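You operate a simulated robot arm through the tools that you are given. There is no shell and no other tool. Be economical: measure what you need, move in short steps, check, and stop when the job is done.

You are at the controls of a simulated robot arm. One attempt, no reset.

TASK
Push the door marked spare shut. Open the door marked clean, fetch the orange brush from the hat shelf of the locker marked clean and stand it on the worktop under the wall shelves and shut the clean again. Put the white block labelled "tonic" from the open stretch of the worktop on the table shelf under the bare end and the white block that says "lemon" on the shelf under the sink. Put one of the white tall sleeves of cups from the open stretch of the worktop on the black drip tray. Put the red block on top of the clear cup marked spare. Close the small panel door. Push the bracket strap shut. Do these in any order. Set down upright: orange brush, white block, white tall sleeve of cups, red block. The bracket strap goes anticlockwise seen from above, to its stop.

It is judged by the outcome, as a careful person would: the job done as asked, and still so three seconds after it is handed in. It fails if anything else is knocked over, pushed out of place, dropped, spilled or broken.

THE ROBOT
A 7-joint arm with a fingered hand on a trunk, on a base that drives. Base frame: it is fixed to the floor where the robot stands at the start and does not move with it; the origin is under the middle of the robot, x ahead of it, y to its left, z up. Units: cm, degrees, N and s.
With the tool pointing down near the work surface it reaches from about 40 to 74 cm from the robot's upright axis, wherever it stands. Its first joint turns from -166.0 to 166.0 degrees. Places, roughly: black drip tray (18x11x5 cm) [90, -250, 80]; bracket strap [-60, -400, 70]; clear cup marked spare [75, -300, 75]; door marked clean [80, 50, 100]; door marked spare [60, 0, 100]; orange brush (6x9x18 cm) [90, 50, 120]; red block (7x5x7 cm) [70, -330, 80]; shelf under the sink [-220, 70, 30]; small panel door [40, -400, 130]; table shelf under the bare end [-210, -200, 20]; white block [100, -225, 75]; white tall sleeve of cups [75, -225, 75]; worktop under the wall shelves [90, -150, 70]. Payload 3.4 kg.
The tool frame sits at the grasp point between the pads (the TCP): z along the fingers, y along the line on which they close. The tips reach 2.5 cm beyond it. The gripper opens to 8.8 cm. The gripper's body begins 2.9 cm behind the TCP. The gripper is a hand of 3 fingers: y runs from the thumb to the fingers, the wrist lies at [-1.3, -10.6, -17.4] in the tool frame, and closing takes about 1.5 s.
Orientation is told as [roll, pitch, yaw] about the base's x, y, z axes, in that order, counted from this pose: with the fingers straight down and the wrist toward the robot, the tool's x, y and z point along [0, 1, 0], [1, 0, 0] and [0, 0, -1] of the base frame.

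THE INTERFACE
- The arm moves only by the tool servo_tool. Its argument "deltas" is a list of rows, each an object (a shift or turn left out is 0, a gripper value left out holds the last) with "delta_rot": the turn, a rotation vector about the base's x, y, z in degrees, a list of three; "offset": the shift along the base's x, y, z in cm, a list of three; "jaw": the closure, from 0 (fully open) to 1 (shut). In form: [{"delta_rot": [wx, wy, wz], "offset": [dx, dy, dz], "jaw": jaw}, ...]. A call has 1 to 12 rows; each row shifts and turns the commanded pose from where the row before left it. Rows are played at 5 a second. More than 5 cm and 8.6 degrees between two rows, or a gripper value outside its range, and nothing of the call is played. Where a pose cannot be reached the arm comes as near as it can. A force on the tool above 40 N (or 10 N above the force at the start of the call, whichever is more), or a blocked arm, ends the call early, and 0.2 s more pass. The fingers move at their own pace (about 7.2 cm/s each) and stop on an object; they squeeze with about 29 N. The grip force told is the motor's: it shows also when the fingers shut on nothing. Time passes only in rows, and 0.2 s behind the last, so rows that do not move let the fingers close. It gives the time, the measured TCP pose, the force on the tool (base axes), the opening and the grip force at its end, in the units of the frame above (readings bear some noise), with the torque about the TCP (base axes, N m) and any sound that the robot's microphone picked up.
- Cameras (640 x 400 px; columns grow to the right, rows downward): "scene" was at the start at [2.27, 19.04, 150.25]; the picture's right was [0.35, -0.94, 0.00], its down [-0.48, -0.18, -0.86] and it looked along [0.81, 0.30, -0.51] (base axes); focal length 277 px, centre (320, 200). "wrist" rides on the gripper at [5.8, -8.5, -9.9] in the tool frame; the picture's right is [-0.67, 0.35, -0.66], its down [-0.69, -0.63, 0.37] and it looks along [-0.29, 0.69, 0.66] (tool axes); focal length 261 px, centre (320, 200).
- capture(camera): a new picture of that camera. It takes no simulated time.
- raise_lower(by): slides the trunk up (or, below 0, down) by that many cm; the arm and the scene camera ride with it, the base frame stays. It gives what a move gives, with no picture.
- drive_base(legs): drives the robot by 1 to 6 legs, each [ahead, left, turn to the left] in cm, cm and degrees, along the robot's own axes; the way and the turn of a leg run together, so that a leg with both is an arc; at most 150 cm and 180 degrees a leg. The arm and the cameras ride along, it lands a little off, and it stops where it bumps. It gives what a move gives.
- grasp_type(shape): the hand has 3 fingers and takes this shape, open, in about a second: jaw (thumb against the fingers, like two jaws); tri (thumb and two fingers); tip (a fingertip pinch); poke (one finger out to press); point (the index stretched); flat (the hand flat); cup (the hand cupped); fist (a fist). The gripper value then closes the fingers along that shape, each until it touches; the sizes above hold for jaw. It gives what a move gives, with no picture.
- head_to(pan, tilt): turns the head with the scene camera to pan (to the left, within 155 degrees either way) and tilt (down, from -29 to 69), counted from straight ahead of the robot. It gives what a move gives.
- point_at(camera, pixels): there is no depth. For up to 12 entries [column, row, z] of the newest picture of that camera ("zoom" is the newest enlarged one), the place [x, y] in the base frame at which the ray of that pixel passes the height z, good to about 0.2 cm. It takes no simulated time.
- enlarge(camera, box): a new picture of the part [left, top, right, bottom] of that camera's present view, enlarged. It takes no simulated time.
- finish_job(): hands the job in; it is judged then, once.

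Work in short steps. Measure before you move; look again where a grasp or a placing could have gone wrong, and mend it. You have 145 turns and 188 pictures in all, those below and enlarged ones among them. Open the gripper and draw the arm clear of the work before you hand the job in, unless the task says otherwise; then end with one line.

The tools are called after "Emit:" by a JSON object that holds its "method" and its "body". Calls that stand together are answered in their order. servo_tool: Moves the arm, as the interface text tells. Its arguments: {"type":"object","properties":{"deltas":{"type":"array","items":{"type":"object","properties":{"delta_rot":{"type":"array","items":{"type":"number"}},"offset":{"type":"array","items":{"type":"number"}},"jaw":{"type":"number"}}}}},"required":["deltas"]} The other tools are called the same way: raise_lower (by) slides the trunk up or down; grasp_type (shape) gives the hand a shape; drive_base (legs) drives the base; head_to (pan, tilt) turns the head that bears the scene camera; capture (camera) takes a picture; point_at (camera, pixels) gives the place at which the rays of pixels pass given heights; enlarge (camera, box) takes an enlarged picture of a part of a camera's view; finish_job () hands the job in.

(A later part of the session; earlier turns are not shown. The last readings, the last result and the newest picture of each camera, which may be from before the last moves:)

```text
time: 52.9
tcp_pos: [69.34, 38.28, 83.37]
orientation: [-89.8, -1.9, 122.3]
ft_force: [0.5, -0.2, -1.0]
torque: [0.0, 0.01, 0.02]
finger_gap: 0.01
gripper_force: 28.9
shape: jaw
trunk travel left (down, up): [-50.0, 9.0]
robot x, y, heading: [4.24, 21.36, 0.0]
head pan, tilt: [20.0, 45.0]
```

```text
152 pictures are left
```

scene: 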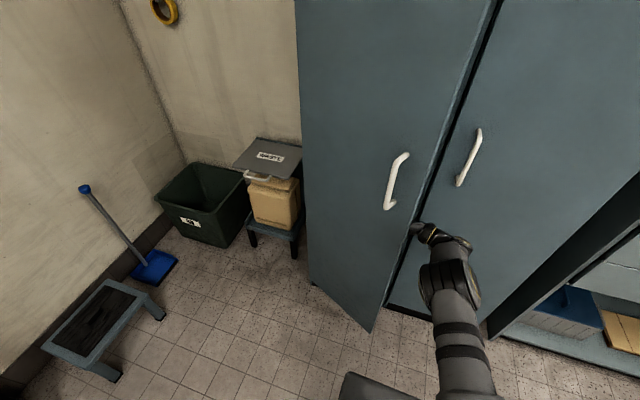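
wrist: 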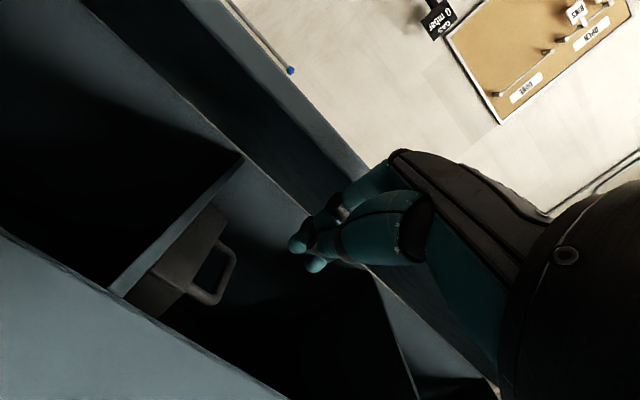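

The fingers are now behind the door edge and it is opening. I pull back and left with the base.

Emit:
{"method": "drive_base", "body": {"legs": [[-10, 5, 0], [-8, 7, 0]]}}

Emit:
{"method": "capture", "body": {"camera": "scene"}}

```text
time: 54.9
tcp_pos: [51.05, 50.34, 83.42]
orientation: [-89.9, -1.9, 122.2]
ft_force: [0.3, -0.7, 0.5]
torque: [0.01, -0.01, -0.01]
finger_gap: 0.0
gripper_force: 28.5
shape: jaw
trunk travel left (down, up): [-50.0, 9.0]
robot x, y, heading: [-13.62, 33.33, 0.1]
head pan, tilt: [20.0, 45.0]
```

```text
151 pictures are left
```

scene: 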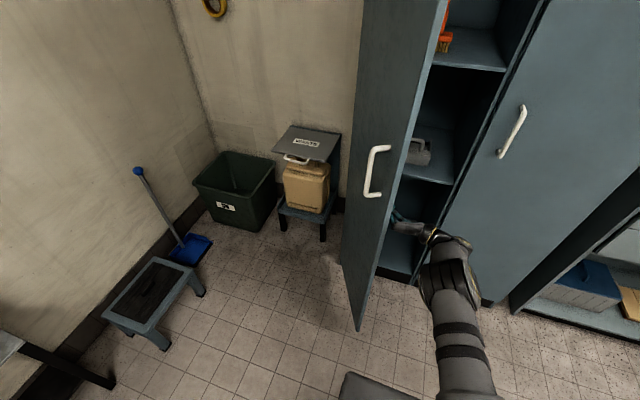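

The door is over half open. I check the clearance of the step stool and the bin, then push on left.

Emit:
{"method": "point_at", "body": {"camera": "scene", "pixels": [[205, 292, 0], [158, 353, 0], [115, 385, 0], [322, 240, 0], [358, 330, 6], [345, 262, 6]]}}

Emit:
{"method": "drive_base", "body": {"legs": [[0, 10, 0]]}}

Emit:
{"method": "capture", "body": {"camera": "scene"}}

```text
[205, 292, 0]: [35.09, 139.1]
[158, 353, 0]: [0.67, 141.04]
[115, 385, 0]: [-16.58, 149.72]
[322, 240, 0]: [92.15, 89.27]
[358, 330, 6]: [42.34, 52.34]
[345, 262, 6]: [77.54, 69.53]
```

```text
time: 56.1
tcp_pos: [51.1, 60.4, 83.38]
orientation: [-89.8, -2.1, 122.4]
ft_force: [-0.6, -0.7, 0.1]
torque: [-0.01, -0.02, 0.01]
finger_gap: 0.0
gripper_force: 29.3
shape: jaw
trunk travel left (down, up): [-50.0, 9.0]
robot x, y, heading: [-14.06, 43.57, 0.3]
head pan, tilt: [20.0, 45.0]
```

```text
150 pictures are left
```

scene: 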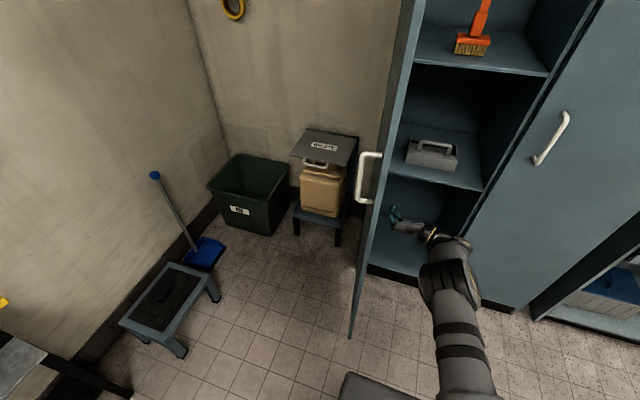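

The door is about 75° open and everything is clear. I push 6 cm more, then back out and look at the brush on the hat shelf.

Emit:
{"method": "drive_base", "body": {"legs": [[0, 7, 0], [0, -12, 0], [-6, -6, 0]]}}

Emit:
{"method": "head_to", "body": {"pan": 8, "tilt": 18}}

Emit:
{"method": "capture", "body": {"camera": "scene"}}

```text
time: 58.6
tcp_pos: [45.27, 49.18, 83.42]
orientation: [-89.9, -2.1, 122.3]
ft_force: [-1.0, 0.4, -0.2]
torque: [0.02, -0.01, -0.01]
finger_gap: 0.02
gripper_force: 28.8
shape: jaw
trunk travel left (down, up): [-50.0, 9.0]
robot x, y, heading: [-19.98, 32.31, -0.0]
head pan, tilt: [20.0, 45.0]
```

```text
time: 59.5
tcp_pos: [45.18, 49.21, 83.37]
orientation: [-89.8, -2.0, 122.3]
ft_force: [0.0, -0.8, -0.7]
torque: [-0.03, 0.02, 0.0]
finger_gap: 0.0
gripper_force: 28.3
shape: jaw
trunk travel left (down, up): [-50.0, 9.0]
robot x, y, heading: [-19.81, 32.87, 0.1]
head pan, tilt: [8.0, 18.0]
```

```text
149 pictures are left
```

scene: 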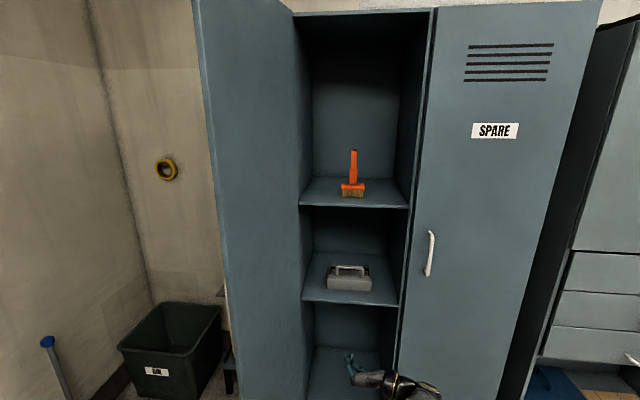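

The brush stands at (353,196) on its bristles with its handle up to (353,151). I measure the shelf height and the brush.

Emit:
{"method": "enlarge", "body": {"camera": "scene", "box": [300, 130, 420, 220]}}

Emit:
{"method": "point_at", "body": {"camera": "scene", "pixels": [[354, 207, 110], [354, 207, 113], [353, 196, 110], [353, 196, 113], [353, 151, 128], [353, 151, 131]]}}

```text
4.44 times, centred on (360, 175) of scene
```

zoom: 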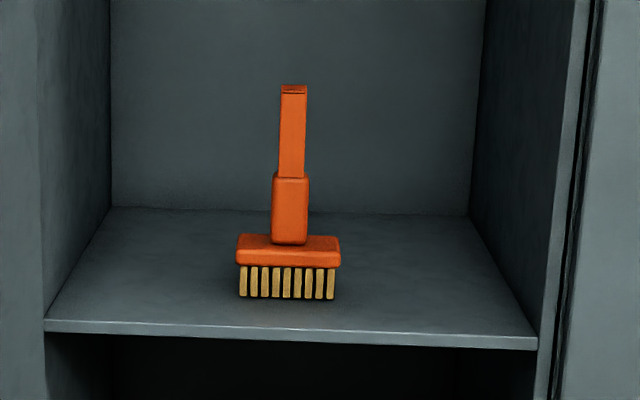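

```text
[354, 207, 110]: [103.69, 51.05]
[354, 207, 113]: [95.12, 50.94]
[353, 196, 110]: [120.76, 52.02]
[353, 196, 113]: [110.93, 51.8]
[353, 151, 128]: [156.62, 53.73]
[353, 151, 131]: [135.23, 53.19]
```

The shelf is at about z 119.7 and the brush at about (90,51), with its handle spanning z 125–138. I raise the trunk, square the hand to face forward, open it, and lift to z≈131.

Emit:
{"method": "raise_lower", "body": {"by": 9}}

Emit:
{"method": "servo_tool", "body": {"deltas": [{"delta_rot": [0, 0, -8], "offset": [-2, 0, 3], "jaw": 0}, {"delta_rot": [0, 0, -8], "offset": [-2, 0, 3]}, {"delta_rot": [0, 0, -8], "offset": [-2, 0, 3]}, {"delta_rot": [0, 0, -8], "offset": [-2, 0, 3]}, {"offset": [-2, 0, 4]}, {"offset": [-2, 0, 4]}, {"offset": [0, 0, 4]}, {"offset": [0, 0, 4]}, {"offset": [0, 0, 4]}, {"offset": [0, 0, 4]}, {"offset": [0, 0, 3]}]}}

Emit:
{"method": "capture", "body": {"camera": "scene"}}

```text
time: 60.8
tcp_pos: [45.19, 49.16, 92.43]
orientation: [-89.8, -2.0, 122.3]
ft_force: [0.5, -0.2, -0.3]
torque: [0.0, -0.02, -0.03]
finger_gap: 0.0
gripper_force: 29.0
shape: jaw
trunk travel left (down, up): [-59.0, 0.0]
robot x, y, heading: [-19.51, 32.62, -0.1]
head pan, tilt: [8.0, 18.0]
```

```text
time: 63.1
tcp_pos: [33.3, 49.19, 131.4]
orientation: [-89.8, -1.9, 90.2]
ft_force: [-0.1, -0.4, -0.1]
torque: [0.0, 0.01, 0.03]
finger_gap: 8.77
gripper_force: 0.1
shape: jaw
trunk travel left (down, up): [-59.0, 0.0]
robot x, y, heading: [-19.43, 32.54, -0.0]
head pan, tilt: [8.0, 18.0]
```

```text
147 pictures are left
```

scene: 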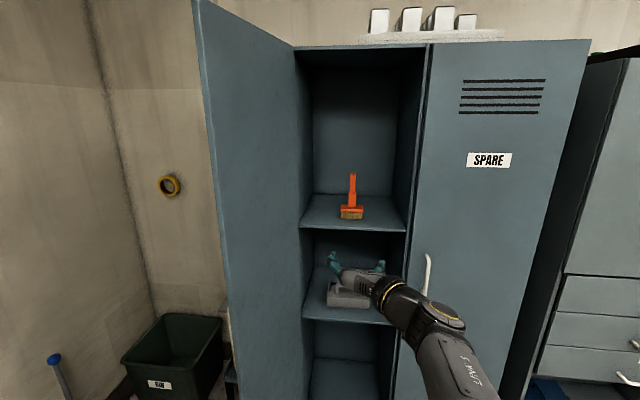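

Good pose. I re-measure the brush from this higher view: bottom (351,218), top (352,172).

Emit:
{"method": "enlarge", "body": {"camera": "scene", "box": [300, 160, 420, 240]}}

Emit:
{"method": "point_at", "body": {"camera": "scene", "pixels": [[351, 219, 120], [351, 226, 120], [353, 172, 138], [352, 190, 133]]}}

```text
5.00 times, centred on (360, 200) of scene
```

zoom: 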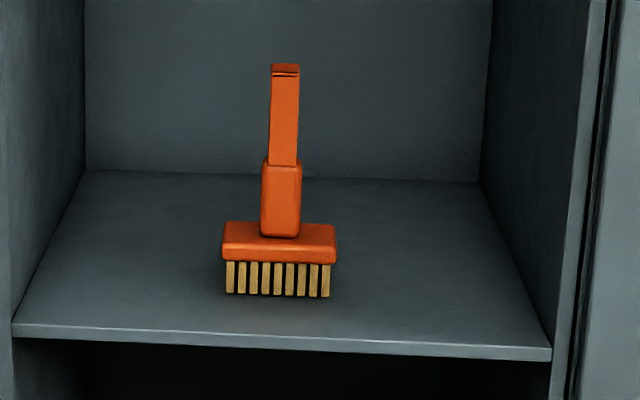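

```text
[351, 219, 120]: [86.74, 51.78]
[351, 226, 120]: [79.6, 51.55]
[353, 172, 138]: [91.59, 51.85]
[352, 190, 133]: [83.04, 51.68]
```

The brush centre is at about (89.7,51.8) and the shelf at z=120. I drive the hand toward it, stopping short, and check with the wrist camera.

Emit:
{"method": "drive_base", "body": {"legs": [[45, 2.5, 0]]}}

Emit:
{"method": "capture", "body": {"camera": "wrist"}}

Emit:
{"method": "capture", "body": {"camera": "scene"}}

```text
time: 65.9
tcp_pos: [78.5, 52.18, 131.39]
orientation: [-89.7, -2.0, 90.6]
ft_force: [0.9, -0.2, 0.3]
torque: [0.01, 0.0, 0.0]
finger_gap: 8.8
gripper_force: 0.0
shape: jaw
trunk travel left (down, up): [-59.0, 0.0]
robot x, y, heading: [25.35, 35.49, 0.7]
head pan, tilt: [8.0, 18.0]
```

```text
145 pictures are left
```

wrist: 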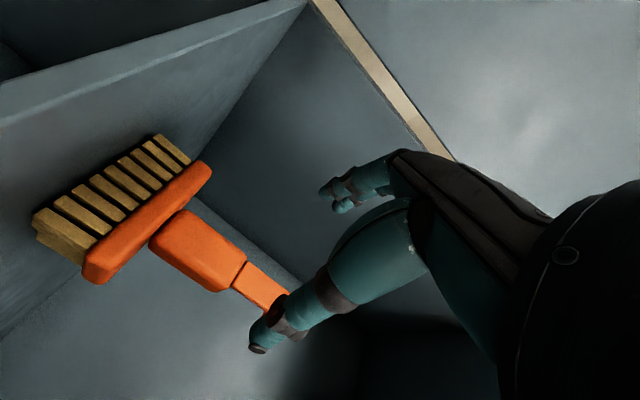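

```text
144 pictures are left
```

scene: 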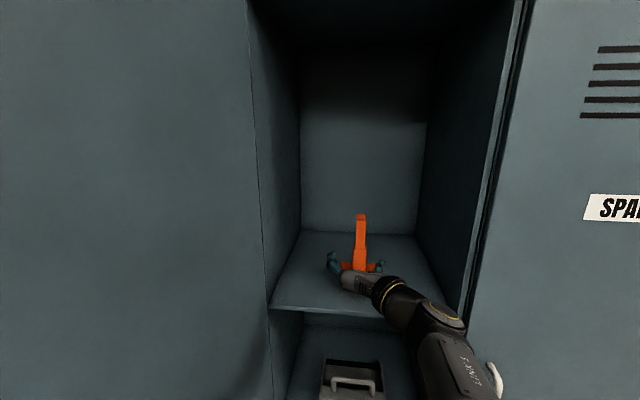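

The handle lies between thumb and fingers. I advance 11 cm and close.

Emit:
{"method": "servo_tool", "body": {"deltas": [{"offset": [3, -0.3, 0.2]}, {"offset": [3, 0, 0.2]}, {"offset": [3, 0, 0]}, {"offset": [2, 0, 0]}, {"jaw": 1}, {"jaw": 1}, {"jaw": 1}, {"jaw": 1}, {"jaw": 1}, {"jaw": 1}, {"jaw": 1}, {"jaw": 1}]}}

Emit:
{"method": "capture", "body": {"camera": "wrist"}}

```text
time: 68.5
tcp_pos: [89.4, 51.83, 131.98]
orientation: [-89.8, -1.9, 90.6]
ft_force: [-0.5, -0.3, 2.5]
torque: [0.1, 0.01, 0.07]
finger_gap: 0.0
gripper_force: 29.4
shape: jaw
trunk travel left (down, up): [-59.0, 0.0]
robot x, y, heading: [25.72, 34.81, 0.4]
head pan, tilt: [8.0, 18.0]
```

```text
143 pictures are left
```

wrist: 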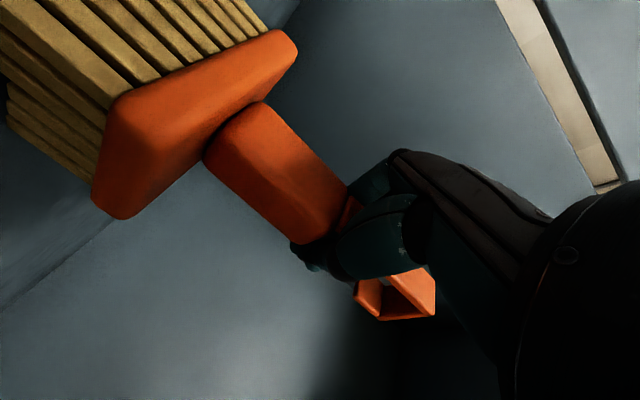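

The gap reads 0, though the fingers wrap around the handle. I test with a small lift.

Emit:
{"method": "servo_tool", "body": {"deltas": [{"offset": [0, 0, 1]}, {"offset": [0, 0, 1.5]}, {"offset": [0, 0, 1.5]}]}}

Emit:
{"method": "enlarge", "body": {"camera": "wrist", "box": [200, 80, 520, 340]}}

Emit:
{"method": "enlarge", "body": {"camera": "scene", "box": [260, 180, 480, 360]}}

```text
time: 69.3
tcp_pos: [89.52, 51.92, 135.91]
orientation: [-89.8, -1.9, 90.7]
ft_force: [0.2, 0.8, -2.4]
torque: [0.0, -0.07, -0.01]
finger_gap: 0.0
gripper_force: 28.6
shape: jaw
trunk travel left (down, up): [-59.0, 0.0]
robot x, y, heading: [25.83, 35.06, 0.3]
head pan, tilt: [8.0, 18.0]
```

```text
1.54 times, centred on (360, 210) of wrist
```

zoom: 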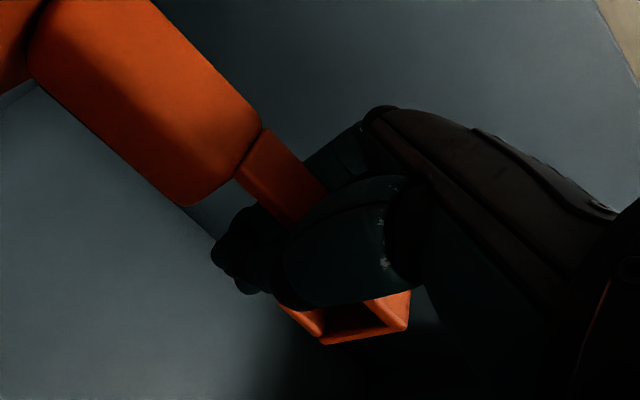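

```text
2.22 times, centred on (370, 270) of scene
```

zoom: 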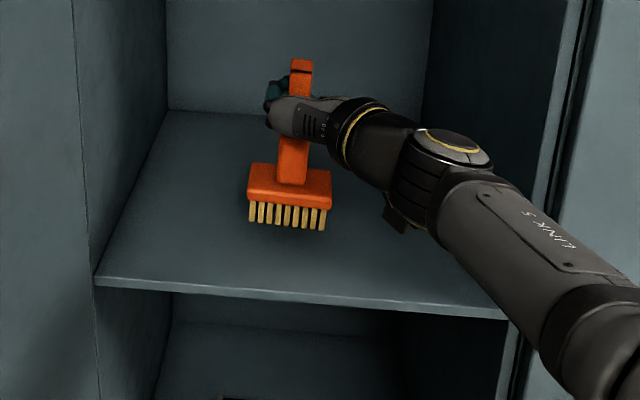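

The hand may have slid up the handle. I check whether the bristles left the shelf: pixel zoom (288,229).

Emit:
{"method": "point_at", "body": {"camera": "zoom", "pixels": [[288, 229, 120], [288, 229, 124], [300, 288, 120]]}}

Emit:
{"method": "servo_tool", "body": {"deltas": [{"offset": [0, 0, 0.5]}, {"jaw": 1}]}}

Emit:
{"method": "enlarge", "body": {"camera": "wrist", "box": [0, 0, 640, 400]}}

```text
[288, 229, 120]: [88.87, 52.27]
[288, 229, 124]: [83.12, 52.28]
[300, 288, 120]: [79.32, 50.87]
```

```text
time: 69.9
tcp_pos: [89.54, 51.83, 136.36]
orientation: [-89.8, -2.0, 90.5]
ft_force: [-0.1, -0.3, -1.0]
torque: [-0.03, -0.03, -0.01]
finger_gap: 0.02
gripper_force: 28.7
shape: jaw
trunk travel left (down, up): [-59.0, 0.0]
robot x, y, heading: [25.5, 35.13, 0.6]
head pan, tilt: [8.0, 18.0]
```

```text
1.00 times, centred on (320, 200) of wrist (not enlarged: the box is as wide or as high as the picture)
```

zoom: 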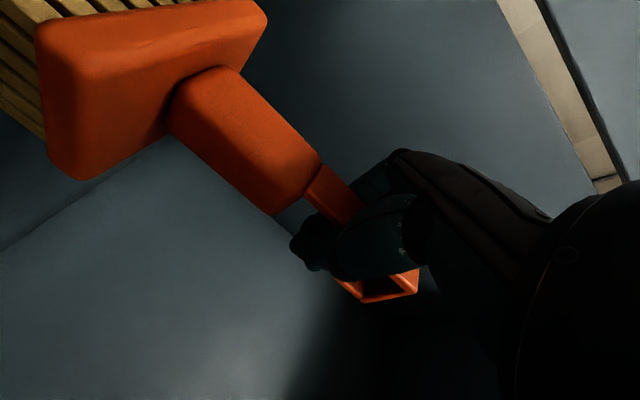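

The brush stayed on the shelf. The fingertips meet beyond the handle, so I went too deep. I open, lower, withdraw 2.5 cm, and close again.

Emit:
{"method": "servo_tool", "body": {"deltas": [{"jaw": 0}, {"jaw": 0}, {"jaw": 0}, {"jaw": 0}, {"jaw": 0}, {"jaw": 0}, {"offset": [-2.5, 0, -2.5], "jaw": 0}, {"offset": [0, 0, -2]}]}}

Emit:
{"method": "capture", "body": {"camera": "wrist"}}

```text
time: 71.7
tcp_pos: [86.96, 51.96, 132.05]
orientation: [-89.9, -1.9, 90.5]
ft_force: [0.3, 0.2, 1.7]
torque: [0.03, -0.01, 0.04]
finger_gap: 8.75
gripper_force: 0.1
shape: jaw
trunk travel left (down, up): [-59.0, 0.0]
robot x, y, heading: [25.8, 35.35, 0.3]
head pan, tilt: [8.0, 18.0]
```

```text
139 pictures are left
```

wrist: 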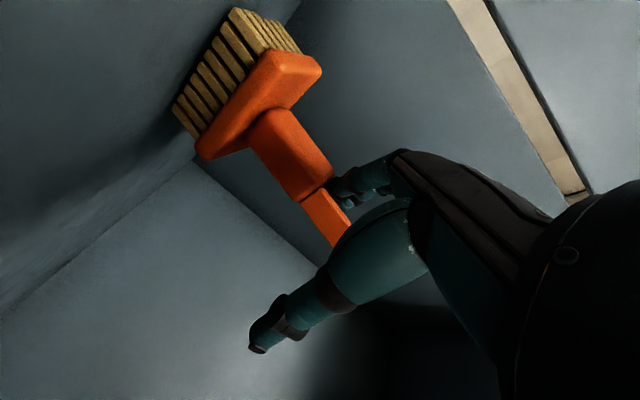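

The brush looks displaced. I check the scene view.

Emit:
{"method": "enlarge", "body": {"camera": "scene", "box": [260, 180, 480, 360]}}

```text
2.22 times, centred on (370, 270) of scene
```

zoom: 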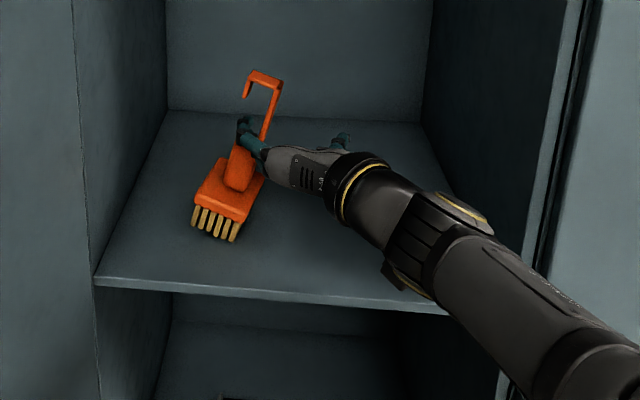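

The brush has turned and leans against the left fingers, still between them and the thumb. I close slowly to catch the handle.

Emit:
{"method": "servo_tool", "body": {"deltas": [{"jaw": 0.2}, {"jaw": 0.35}, {"jaw": 0.5}, {"jaw": 0.6}, {"jaw": 0.6}, {"jaw": 0.6}]}}

Emit:
{"method": "enlarge", "body": {"camera": "scene", "box": [260, 180, 480, 360]}}

Emit:
{"method": "capture", "body": {"camera": "wrist"}}

```text
time: 73.1
tcp_pos: [86.98, 51.83, 132.01]
orientation: [-89.7, -2.0, 90.7]
ft_force: [0.1, -0.9, -0.4]
torque: [0.04, -0.01, 0.03]
finger_gap: 3.58
gripper_force: 0.1
shape: jaw
trunk travel left (down, up): [-59.0, 0.0]
robot x, y, heading: [25.87, 35.4, 0.4]
head pan, tilt: [8.0, 18.0]
```

```text
2.22 times, centred on (370, 270) of scene
```

zoom: 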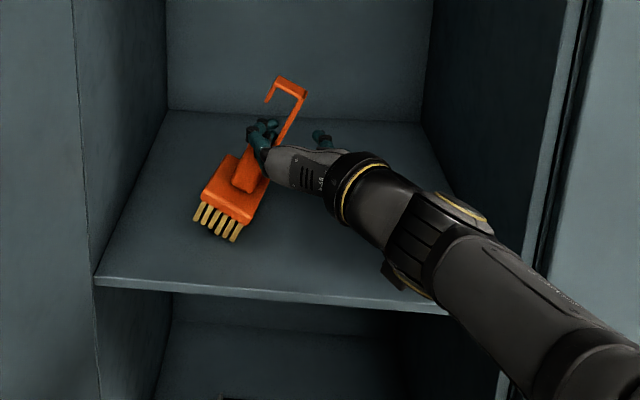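

```text
136 pictures are left
```

wrist: 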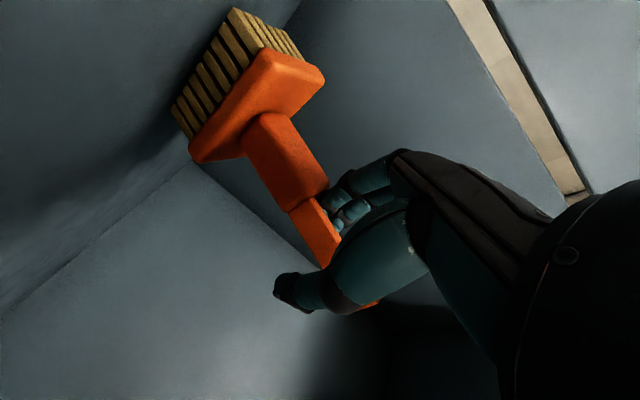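

I need to know whether the handle is inside or beyond the fingertips, so I zoom in tighter.

Emit:
{"method": "enlarge", "body": {"camera": "scene", "box": [320, 205, 400, 295]}}

Emit:
{"method": "enlarge", "body": {"camera": "wrist", "box": [230, 130, 430, 320]}}

```text
4.44 times, centred on (360, 250) of scene
```

zoom: 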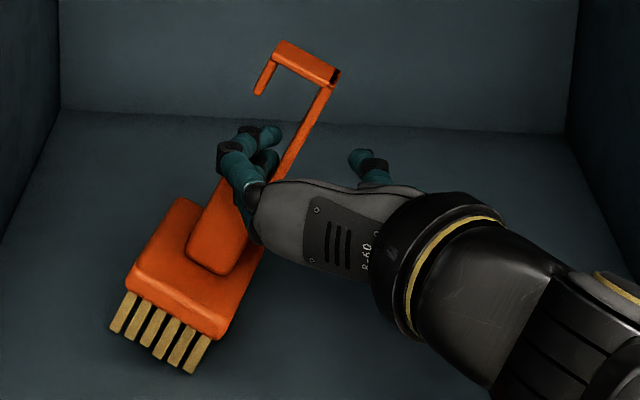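

```text
2.11 times, centred on (330, 225) of wrist
```

zoom: 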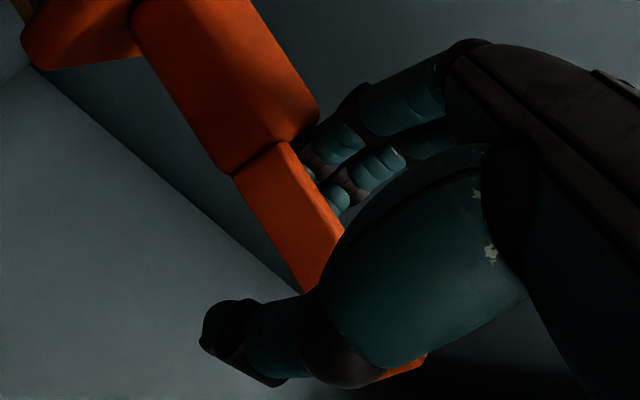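

The handle hides the fingertips in the wrist view, so it is between thumb and fingers. I close fully.

Emit:
{"method": "servo_tool", "body": {"deltas": [{"jaw": 0.7}, {"jaw": 0.8}, {"jaw": 0.9}, {"jaw": 1}, {"jaw": 1}, {"jaw": 1}]}}

Emit:
{"method": "enlarge", "body": {"camera": "scene", "box": [320, 205, 400, 295]}}

Emit:
{"method": "enlarge", "body": {"camera": "wrist", "box": [130, 0, 450, 320]}}

```text
time: 74.5
tcp_pos: [87.05, 51.89, 131.95]
orientation: [-89.9, -1.9, 90.5]
ft_force: [1.2, 0.0, 3.4]
torque: [0.02, -0.07, -0.03]
finger_gap: 0.13
gripper_force: 28.7
shape: jaw
trunk travel left (down, up): [-59.0, 0.0]
robot x, y, heading: [25.34, 35.12, 0.6]
head pan, tilt: [8.0, 18.0]
```

```text
4.44 times, centred on (360, 250) of scene
```

zoom: 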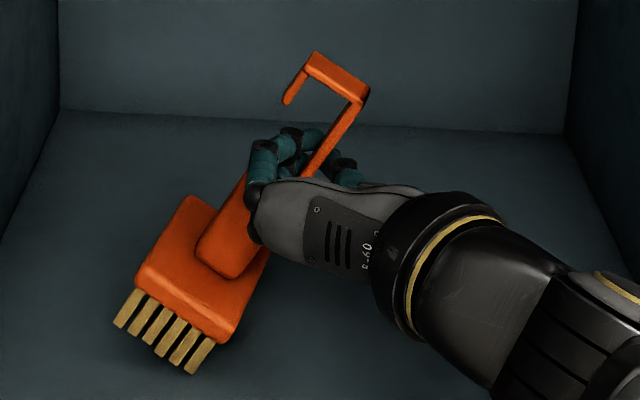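

```text
1.25 times, centred on (290, 160) of wrist
```

zoom: 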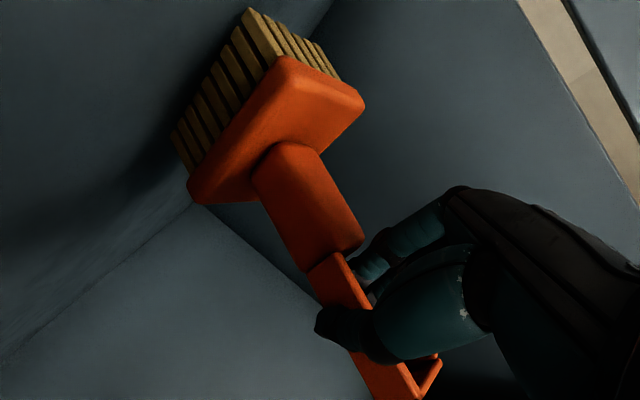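

The handle is a thin strip and may now be gripped. I lift 3 cm and look.

Emit:
{"method": "servo_tool", "body": {"deltas": [{"offset": [0, 0, 1.5]}, {"offset": [0, 0, 1.5]}]}}

Emit:
{"method": "enlarge", "body": {"camera": "scene", "box": [300, 185, 420, 305]}}

Emit:
{"method": "capture", "body": {"camera": "wrist"}}

```text
time: 75.1
tcp_pos: [86.97, 52.01, 134.99]
orientation: [-89.8, -2.0, 90.6]
ft_force: [-0.2, 0.1, -1.5]
torque: [-0.04, 0.02, -0.03]
finger_gap: 0.14
gripper_force: 28.8
shape: jaw
trunk travel left (down, up): [-59.0, 0.0]
robot x, y, heading: [25.39, 35.12, 0.5]
head pan, tilt: [8.0, 18.0]
```

```text
3.33 times, centred on (360, 245) of scene
```

zoom: 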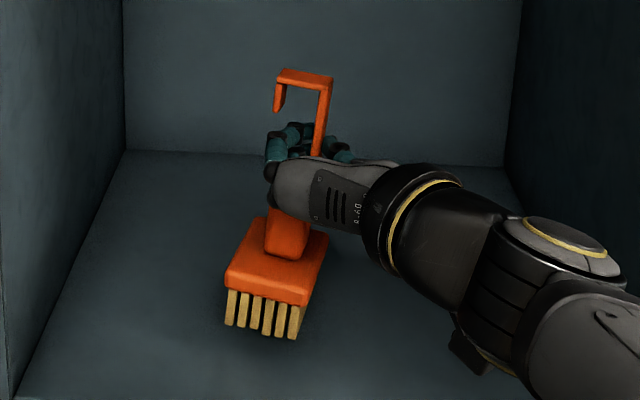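

```text
130 pictures are left
```

wrist: 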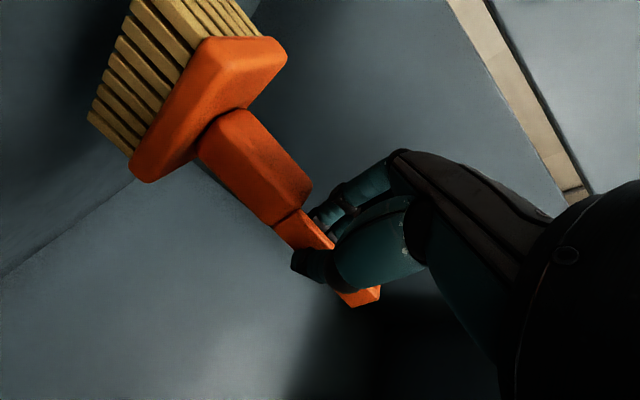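

The brush now looks upright with its hook pointing left. I lift another 2.5 cm to see if it comes along.

Emit:
{"method": "servo_tool", "body": {"deltas": [{"offset": [0, 0, 1.5]}, {"offset": [0, 0, 1]}, {}]}}

Emit:
{"method": "enlarge", "body": {"camera": "scene", "box": [300, 185, 420, 305]}}

```text
time: 75.9
tcp_pos: [87.0, 51.83, 137.49]
orientation: [-89.8, -2.1, 90.7]
ft_force: [-0.2, -1.0, -1.8]
torque: [-0.02, 0.0, 0.01]
finger_gap: 0.11
gripper_force: 29.0
shape: jaw
trunk travel left (down, up): [-59.0, 0.0]
robot x, y, heading: [25.65, 35.33, 0.4]
head pan, tilt: [8.0, 18.0]
```

```text
3.33 times, centred on (360, 245) of scene
```

zoom: 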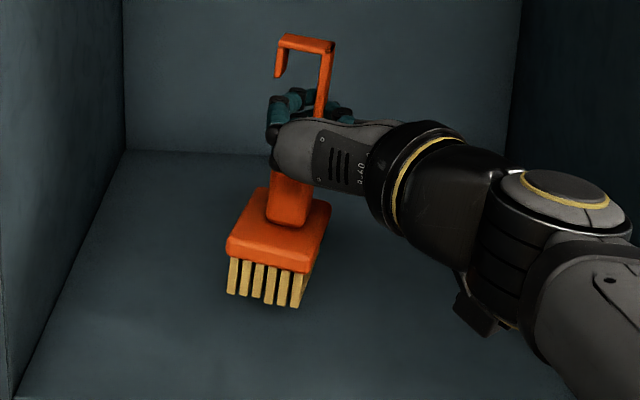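

The brush is held and off the shelf. I back out of the locker and drive along to the worktop area.

Emit:
{"method": "drive_base", "body": {"legs": [[-52, 0, 0], [0, -100, 0], [0, -85, 0]]}}

Emit:
{"method": "head_to", "body": {"pan": 0, "tilt": 35}}

Emit:
{"method": "capture", "body": {"camera": "scene"}}

Emit:
{"method": "capture", "body": {"camera": "wrist"}}

```text
time: 88.0
tcp_pos: [33.95, -137.83, 137.36]
orientation: [-89.8, -2.0, 89.2]
ft_force: [-1.2, 0.0, -2.6]
torque: [-0.03, 0.03, 0.02]
finger_gap: 0.14
gripper_force: 29.0
shape: jaw
trunk travel left (down, up): [-59.0, 0.0]
robot x, y, heading: [-27.93, -153.19, -0.8]
head pan, tilt: [8.0, 18.0]
```

```text
time: 88.8
tcp_pos: [33.86, -137.86, 137.48]
orientation: [-89.8, -2.0, 89.3]
ft_force: [0.0, -0.4, -1.8]
torque: [-0.07, -0.01, 0.0]
finger_gap: 0.13
gripper_force: 29.0
shape: jaw
trunk travel left (down, up): [-59.0, 0.0]
robot x, y, heading: [-27.65, -153.21, -0.9]
head pan, tilt: [0.0, 35.0]
```

```text
128 pictures are left
```

scene: 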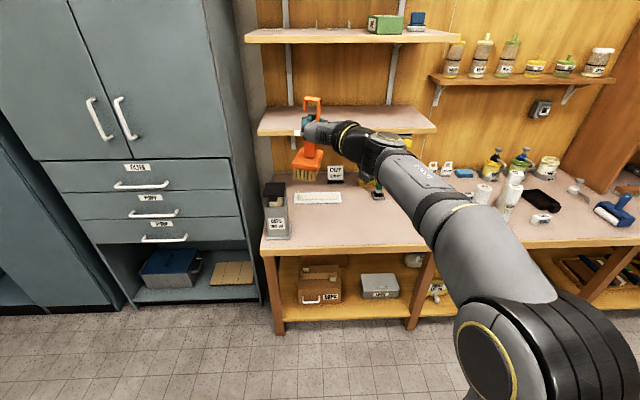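

```text
127 pictures are left
```

wrist: 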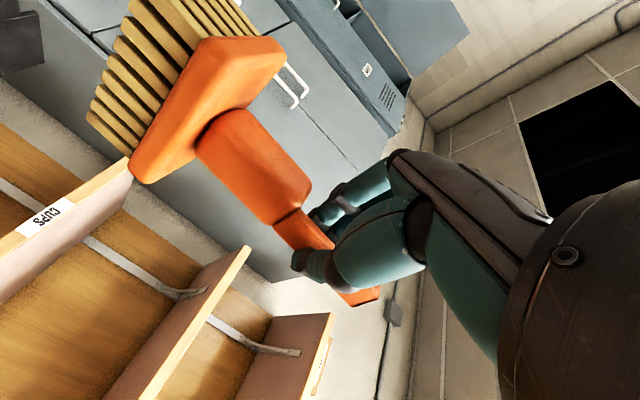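

The left worktop section has a free area around (340–420,205–240). I measure its edges at likely heights.

Emit:
{"method": "point_at", "body": {"camera": "scene", "pixels": [[278, 333, 0], [408, 330, 0], [262, 254, 72], [262, 254, 75], [430, 246, 75], [400, 200, 75], [340, 205, 75], [345, 180, 75], [258, 135, 110], [436, 131, 110]]}}

Emit:
{"method": "enlarge", "body": {"camera": "scene", "box": [240, 90, 460, 280]}}

```text
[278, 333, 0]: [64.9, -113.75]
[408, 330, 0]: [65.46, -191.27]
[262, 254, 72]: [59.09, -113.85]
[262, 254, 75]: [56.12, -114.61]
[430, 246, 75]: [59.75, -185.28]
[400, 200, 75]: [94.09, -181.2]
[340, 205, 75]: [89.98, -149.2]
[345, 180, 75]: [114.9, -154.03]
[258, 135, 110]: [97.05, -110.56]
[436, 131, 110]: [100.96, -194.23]
```

```text
2.11 times, centred on (350, 185) of scene
```

zoom: 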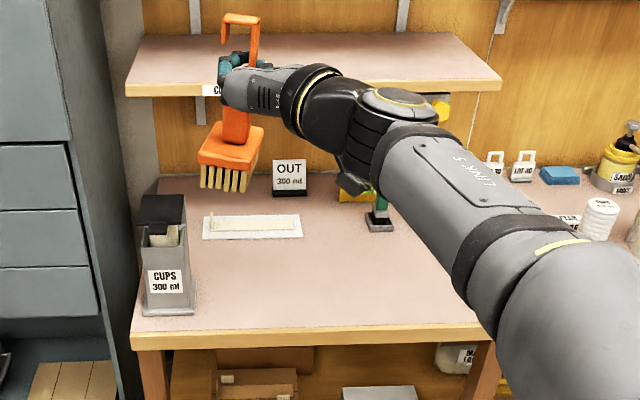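

The worktop is near z≈70–72 with its front edge near x≈60. The free spot is about (86,-160). I lower the trunk 44 cm in free space, then look at the brush's attitude.

Emit:
{"method": "raise_lower", "body": {"by": -44}}

Emit:
{"method": "drive_base", "body": {"legs": [[0, -22, 1], [25, 0, 0]]}}

Emit:
{"method": "head_to", "body": {"pan": 15, "tilt": 20}}

Emit:
{"method": "capture", "body": {"camera": "scene"}}

```text
refused: -44 is not a number from -40 to 40
```

```text
time: 91.9
tcp_pos: [58.93, -159.64, 137.38]
orientation: [-89.8, -2.1, 90.2]
ft_force: [0.0, -0.7, -0.4]
torque: [-0.02, 0.0, 0.01]
finger_gap: 0.1
gripper_force: 29.0
shape: jaw
trunk travel left (down, up): [-59.0, 0.0]
robot x, y, heading: [-2.47, -175.37, 0.2]
head pan, tilt: [0.0, 35.0]
```

```text
time: 92.7
tcp_pos: [58.93, -159.52, 137.43]
orientation: [-89.8, -2.0, 90.1]
ft_force: [0.3, 0.3, -1.2]
torque: [-0.04, 0.07, 0.02]
finger_gap: 0.1
gripper_force: 29.3
shape: jaw
trunk travel left (down, up): [-59.0, 0.0]
robot x, y, heading: [-2.43, -175.68, -0.1]
head pan, tilt: [15.0, 20.0]
```

```text
125 pictures are left
```

scene: 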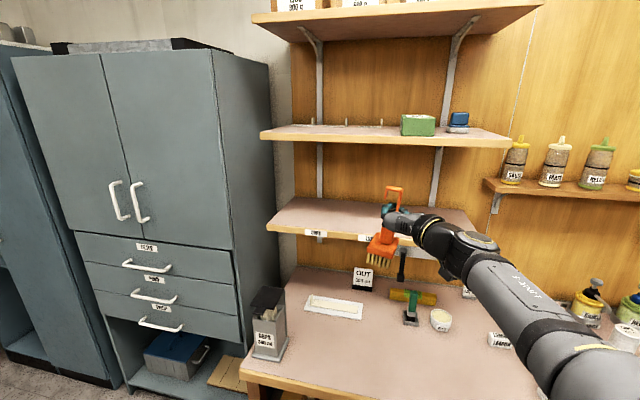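

The limit is 40 per call. Below the hand is clear, so I lower 38 and look again.

Emit:
{"method": "raise_lower", "body": {"by": -38}}

Emit:
{"method": "head_to", "body": {"pan": 10, "tilt": 30}}

Emit:
{"method": "capture", "body": {"camera": "scene"}}

Emit:
{"method": "enlarge", "body": {"camera": "scene", "box": [240, 120, 460, 320]}}

```text
time: 96.3
tcp_pos: [58.74, -159.54, 99.4]
orientation: [-89.9, -2.0, 90.1]
ft_force: [1.1, 0.7, -1.4]
torque: [-0.05, -0.01, 0.01]
finger_gap: 0.1
gripper_force: 28.5
shape: jaw
trunk travel left (down, up): [-21.0, 38.0]
robot x, y, heading: [-2.59, -175.42, -0.0]
head pan, tilt: [15.0, 20.0]
```

```text
time: 97.1
tcp_pos: [58.85, -159.55, 99.5]
orientation: [-89.8, -2.1, 90.1]
ft_force: [0.3, 0.1, -1.4]
torque: [-0.03, 0.02, -0.02]
finger_gap: 0.13
gripper_force: 28.7
shape: jaw
trunk travel left (down, up): [-21.0, 38.0]
robot x, y, heading: [-2.86, -175.64, 0.0]
head pan, tilt: [10.0, 30.0]
```

```text
124 pictures are left
```

scene: 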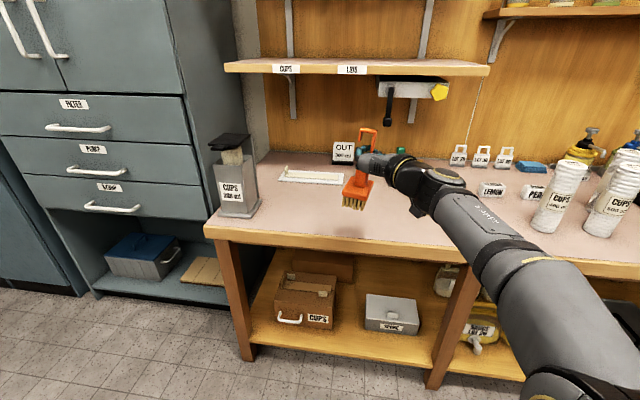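

```text
2.00 times, centred on (350, 220) of scene
```

zoom: 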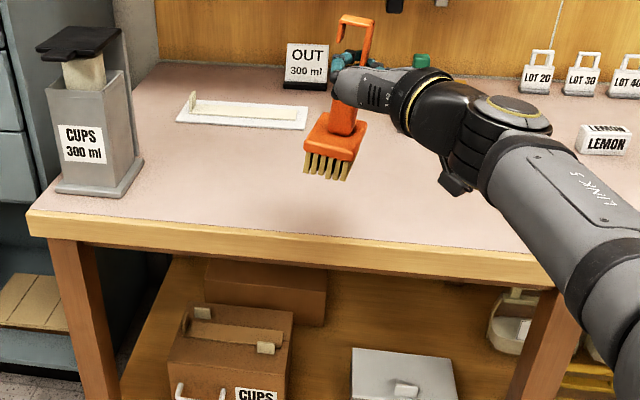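

I measure the worktop height from the leg: bottom (243,360), top under the edge (216,243), top edge (206,225).

Emit:
{"method": "point_at", "body": {"camera": "scene", "pixels": [[243, 360, 0], [216, 243, 66], [216, 243, 70], [206, 227, 70], [206, 227, 73], [443, 250, 70], [443, 250, 73], [428, 387, 0], [312, 186, 72], [345, 165, 72]]}}

```text
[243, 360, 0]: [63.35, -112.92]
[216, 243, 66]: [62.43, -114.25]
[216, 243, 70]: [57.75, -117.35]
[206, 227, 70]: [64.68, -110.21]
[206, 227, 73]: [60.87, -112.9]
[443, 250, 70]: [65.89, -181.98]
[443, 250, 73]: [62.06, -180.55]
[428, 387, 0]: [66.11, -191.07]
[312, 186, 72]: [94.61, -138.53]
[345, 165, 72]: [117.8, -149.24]
```

The worktop top is at about z=72 and its front edge at x≈62. I drive 25 cm forward so the brush hangs over the free spot, then check.

Emit:
{"method": "drive_base", "body": {"legs": [[25, 0, 0]]}}

Emit:
{"method": "servo_tool", "body": {"deltas": [{"offset": [0, 0, -3]}, {"offset": [0, 0, -3]}, {"offset": [0, 0, -2]}]}}

Emit:
{"method": "enlarge", "body": {"camera": "scene", "box": [200, 100, 500, 340]}}

Emit:
{"method": "capture", "body": {"camera": "wrist"}}

```text
time: 98.9
tcp_pos: [83.96, -159.45, 99.47]
orientation: [-89.8, -2.0, 90.2]
ft_force: [-0.6, 0.9, -1.3]
torque: [-0.03, 0.04, -0.01]
finger_gap: 0.15
gripper_force: 29.2
shape: jaw
trunk travel left (down, up): [-21.0, 38.0]
robot x, y, heading: [22.89, -175.54, 0.4]
head pan, tilt: [10.0, 30.0]
```

```text
time: 99.7
tcp_pos: [83.81, -159.31, 91.44]
orientation: [-89.8, -2.0, 90.2]
ft_force: [0.3, -0.3, -0.3]
torque: [-0.04, 0.03, 0.01]
finger_gap: 0.14
gripper_force: 28.6
shape: jaw
trunk travel left (down, up): [-21.0, 38.0]
robot x, y, heading: [22.47, -175.96, -0.2]
head pan, tilt: [10.0, 30.0]
```

```text
1.67 times, centred on (350, 220) of scene
```

zoom: 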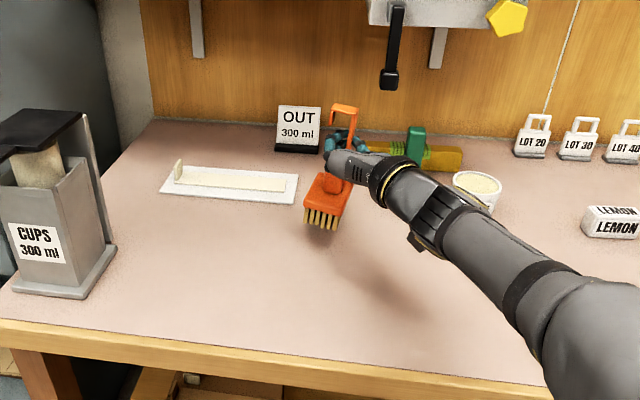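

```text
121 pictures are left
```

wrist: 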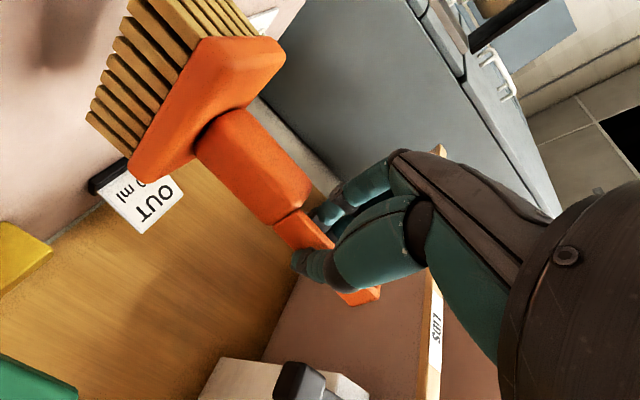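

The brush is over the free spot. I lower gently until the bristles touch.

Emit:
{"method": "servo_tool", "body": {"deltas": [{"offset": [0, 0, -1]}, {"offset": [0, 0, -1]}, {"offset": [0, 0, -1]}, {"offset": [0, 0, -1]}, {}]}}

Emit:
{"method": "servo_tool", "body": {"deltas": [{"offset": [0, 0, -0.7]}, {"offset": [0, 0, -0.7]}, {}]}}

Emit:
{"method": "enlarge", "body": {"camera": "scene", "box": [280, 140, 420, 270]}}

```text
time: 100.9
tcp_pos: [83.92, -159.32, 87.44]
orientation: [-89.8, -2.0, 90.2]
ft_force: [0.0, 0.7, -1.3]
torque: [-0.05, 0.01, -0.01]
finger_gap: 0.12
gripper_force: 29.0
shape: jaw
trunk travel left (down, up): [-21.0, 38.0]
robot x, y, heading: [22.66, -175.54, 0.1]
head pan, tilt: [10.0, 30.0]
```

```text
time: 101.7
tcp_pos: [83.79, -159.53, 86.47]
orientation: [-90.4, -2.2, 90.3]
ft_force: [1.6, 0.5, 31.6]
torque: [0.14, -0.55, 0.02]
finger_gap: 0.08
gripper_force: 29.2
shape: jaw
trunk travel left (down, up): [-21.0, 38.0]
robot x, y, heading: [22.43, -175.73, 0.0]
head pan, tilt: [10.0, 30.0]
```

```text
3.08 times, centred on (350, 205) of scene
```

zoom: 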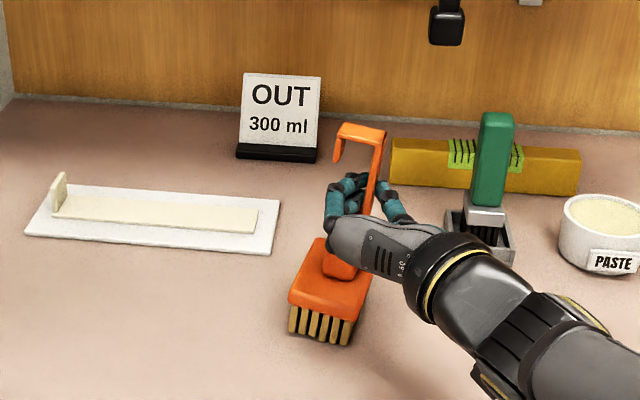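

The bristles touch, and the brush still leans about 10° to the right. I relieve the force and loosen slightly so it settles before opening.

Emit:
{"method": "servo_tool", "body": {"deltas": [{"offset": [0, 0, 0.4]}, {"delta_rot": [-5, 0, 0]}, {"jaw": 0.92}, {"jaw": 0.88}, {"jaw": 0.85}]}}

Emit:
{"method": "enlarge", "body": {"camera": "scene", "box": [280, 140, 420, 270]}}

Emit:
{"method": "capture", "body": {"camera": "wrist"}}

```text
time: 102.9
tcp_pos: [83.83, -159.52, 86.29]
orientation: [-89.6, 3.0, 90.1]
ft_force: [-0.7, 0.3, 0.9]
torque: [0.0, -0.01, 0.02]
finger_gap: 1.31
gripper_force: 0.1
shape: jaw
trunk travel left (down, up): [-21.0, 38.0]
robot x, y, heading: [22.59, -175.75, 0.1]
head pan, tilt: [10.0, 30.0]
```

```text
3.08 times, centred on (350, 205) of scene
```

zoom: 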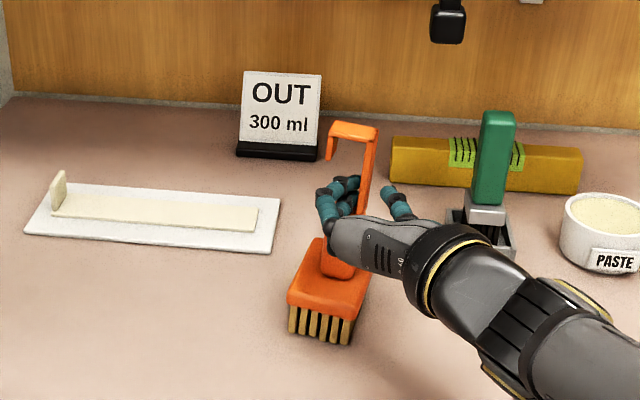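

```text
118 pictures are left
```

wrist: 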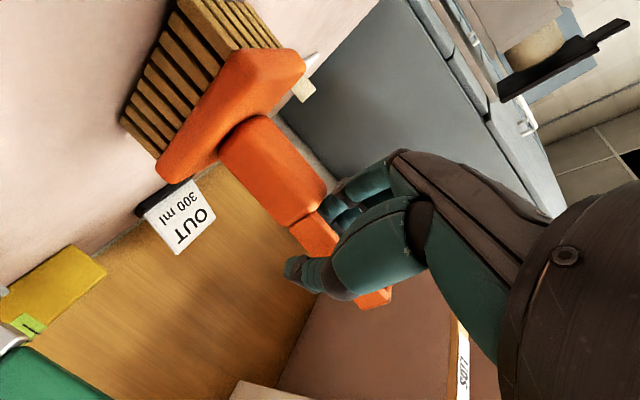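

The brush now stands upright. I lower the hand 2 cm so the opening fingers pass beneath the hook, then open.

Emit:
{"method": "servo_tool", "body": {"deltas": [{"jaw": 0.75}, {"jaw": 0.7, "offset": [0, 0, -1]}, {"offset": [0, 0, -1]}, {"jaw": 0.5}, {"jaw": 0.3}, {"jaw": 0.15}, {"jaw": 0}, {"jaw": 0}, {"jaw": 0}]}}

Emit:
{"method": "enlarge", "body": {"camera": "scene", "box": [280, 140, 420, 270]}}

Emit:
{"method": "capture", "body": {"camera": "wrist"}}

```text
time: 103.9
tcp_pos: [83.93, -159.82, 85.48]
orientation: [-91.0, 2.4, 90.0]
ft_force: [0.2, -5.9, 20.3]
torque: [0.7, 0.02, -0.02]
finger_gap: 5.98
gripper_force: 0.1
shape: jaw
trunk travel left (down, up): [-21.0, 38.0]
robot x, y, heading: [22.3, -175.75, -0.2]
head pan, tilt: [10.0, 30.0]
stopped in row 5: the force on the tool passed its limit at 42 N (the readings are from after the stop); the commanded pose is now the measured one
```

```text
3.08 times, centred on (350, 205) of scene
```

zoom: 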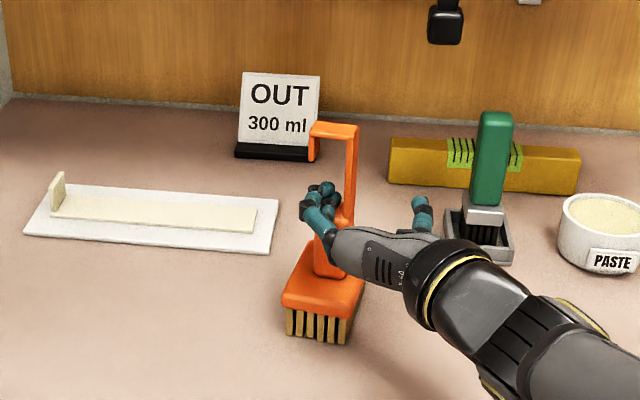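

```text
116 pictures are left
```

wrist: 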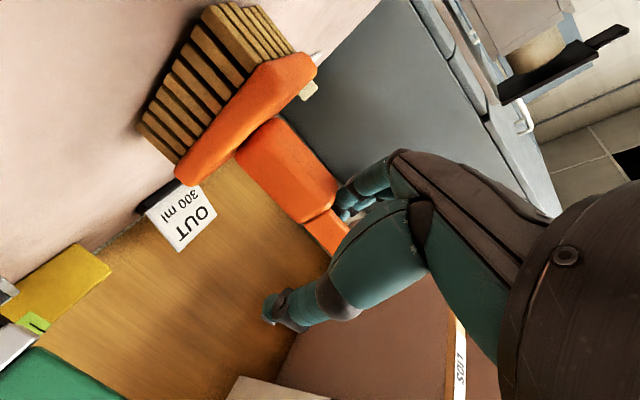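

The fingers press on the thick grip (20 N up). I raise 1 cm and finish opening.

Emit:
{"method": "servo_tool", "body": {"deltas": [{"offset": [0, 0, 0.6]}, {"offset": [0, -0.5, 0.4]}, {"jaw": 0.2}, {"jaw": 0.1}, {"jaw": 0}, {"jaw": 0}]}}

Emit:
{"method": "enlarge", "body": {"camera": "scene", "box": [280, 140, 420, 270]}}

Emit:
{"method": "capture", "body": {"camera": "wrist"}}

```text
time: 105.3
tcp_pos: [84.03, -160.14, 86.06]
orientation: [-90.4, 2.7, 90.0]
ft_force: [0.1, -0.9, 3.3]
torque: [0.13, -0.01, -0.02]
finger_gap: 8.64
gripper_force: 0.2
shape: jaw
trunk travel left (down, up): [-21.0, 38.0]
robot x, y, heading: [22.5, -175.61, 0.0]
head pan, tilt: [10.0, 30.0]
```

```text
3.08 times, centred on (350, 205) of scene
```

zoom: 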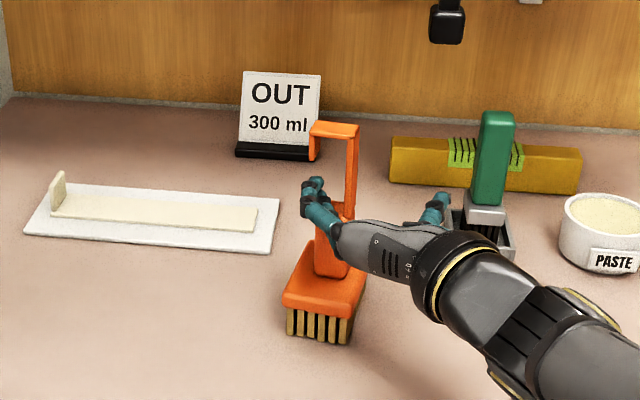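

```text
114 pictures are left
```

wrist: 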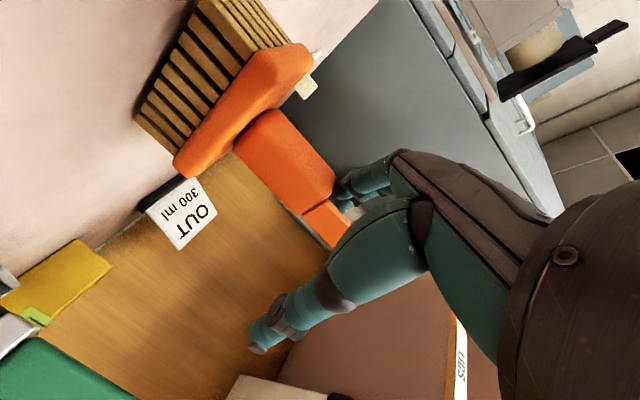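

The hand is open, with the fingers just brushing the grip. I shift slightly left and back straight out.

Emit:
{"method": "servo_tool", "body": {"deltas": [{"offset": [0, 0, 0.4]}, {"offset": [0, 0.8, 0]}, {"offset": [-1.5, 0, 0]}, {"offset": [-2, 0, 0]}, {"offset": [-3, 0, 0]}, {"offset": [-3, 0, 0]}, {"offset": [-3, 0, 0]}]}}

Emit:
{"method": "enlarge", "body": {"camera": "scene", "box": [240, 130, 440, 290]}}

```text
time: 106.9
tcp_pos: [71.47, -159.31, 86.49]
orientation: [-90.5, 2.6, 90.0]
ft_force: [-0.4, -0.1, -0.3]
torque: [0.0, -0.06, 0.02]
finger_gap: 8.76
gripper_force: 0.0
shape: jaw
trunk travel left (down, up): [-21.0, 38.0]
robot x, y, heading: [22.35, -175.57, -0.2]
head pan, tilt: [10.0, 30.0]
```

```text
2.50 times, centred on (340, 210) of scene
```

zoom: 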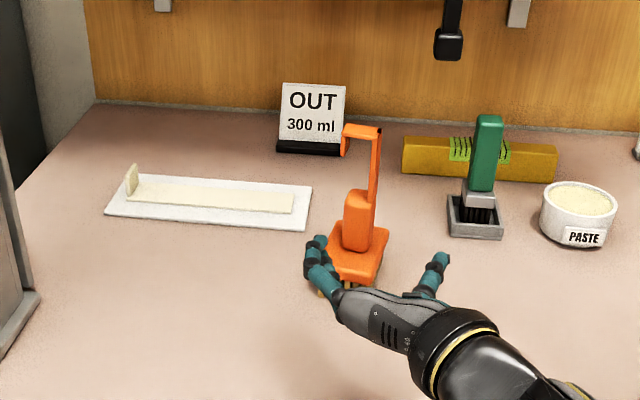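

The brush stands upright on its own. I back away and move to face the open stretch of the worktop.

Emit:
{"method": "drive_base", "body": {"legs": [[-35, 0, 0], [0, -55, 0]]}}

Emit:
{"method": "raise_lower", "body": {"by": 25}}

Emit:
{"method": "head_to", "body": {"pan": -8, "tilt": 32}}

Emit:
{"method": "capture", "body": {"camera": "scene"}}

```text
time: 111.9
tcp_pos: [36.32, -213.27, 86.31]
orientation: [-90.6, 2.8, 90.5]
ft_force: [0.1, 0.5, 0.4]
torque: [-0.03, 0.02, -0.04]
finger_gap: 8.74
gripper_force: 0.0
shape: jaw
trunk travel left (down, up): [-21.0, 38.0]
robot x, y, heading: [-12.53, -230.18, 0.4]
head pan, tilt: [10.0, 30.0]
```

```text
time: 114.5
tcp_pos: [36.37, -213.36, 111.33]
orientation: [-90.5, 2.7, 90.6]
ft_force: [0.6, 0.0, -0.1]
torque: [0.03, -0.02, -0.03]
finger_gap: 8.77
gripper_force: 0.0
shape: jaw
trunk travel left (down, up): [-46.0, 13.0]
robot x, y, heading: [-12.59, -230.01, 0.4]
head pan, tilt: [10.0, 30.0]
```

```text
time: 115.3
tcp_pos: [36.28, -213.21, 111.38]
orientation: [-90.5, 2.7, 90.6]
ft_force: [-0.3, 0.1, 0.2]
torque: [0.0, -0.03, 0.03]
finger_gap: 8.73
gripper_force: 0.0
shape: jaw
trunk travel left (down, up): [-46.0, 13.0]
robot x, y, heading: [-12.64, -230.23, 0.3]
head pan, tilt: [-8.0, 32.0]
```

```text
112 pictures are left
```

scene: 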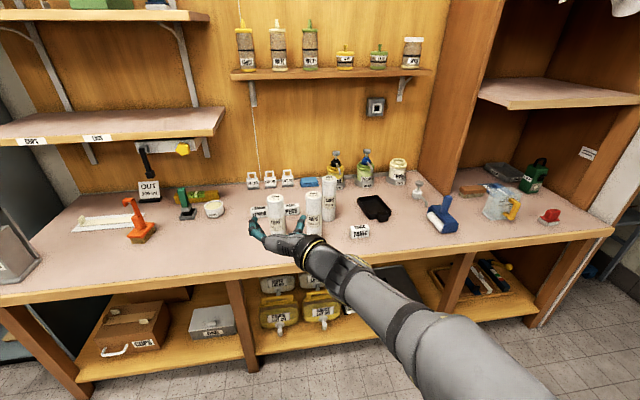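

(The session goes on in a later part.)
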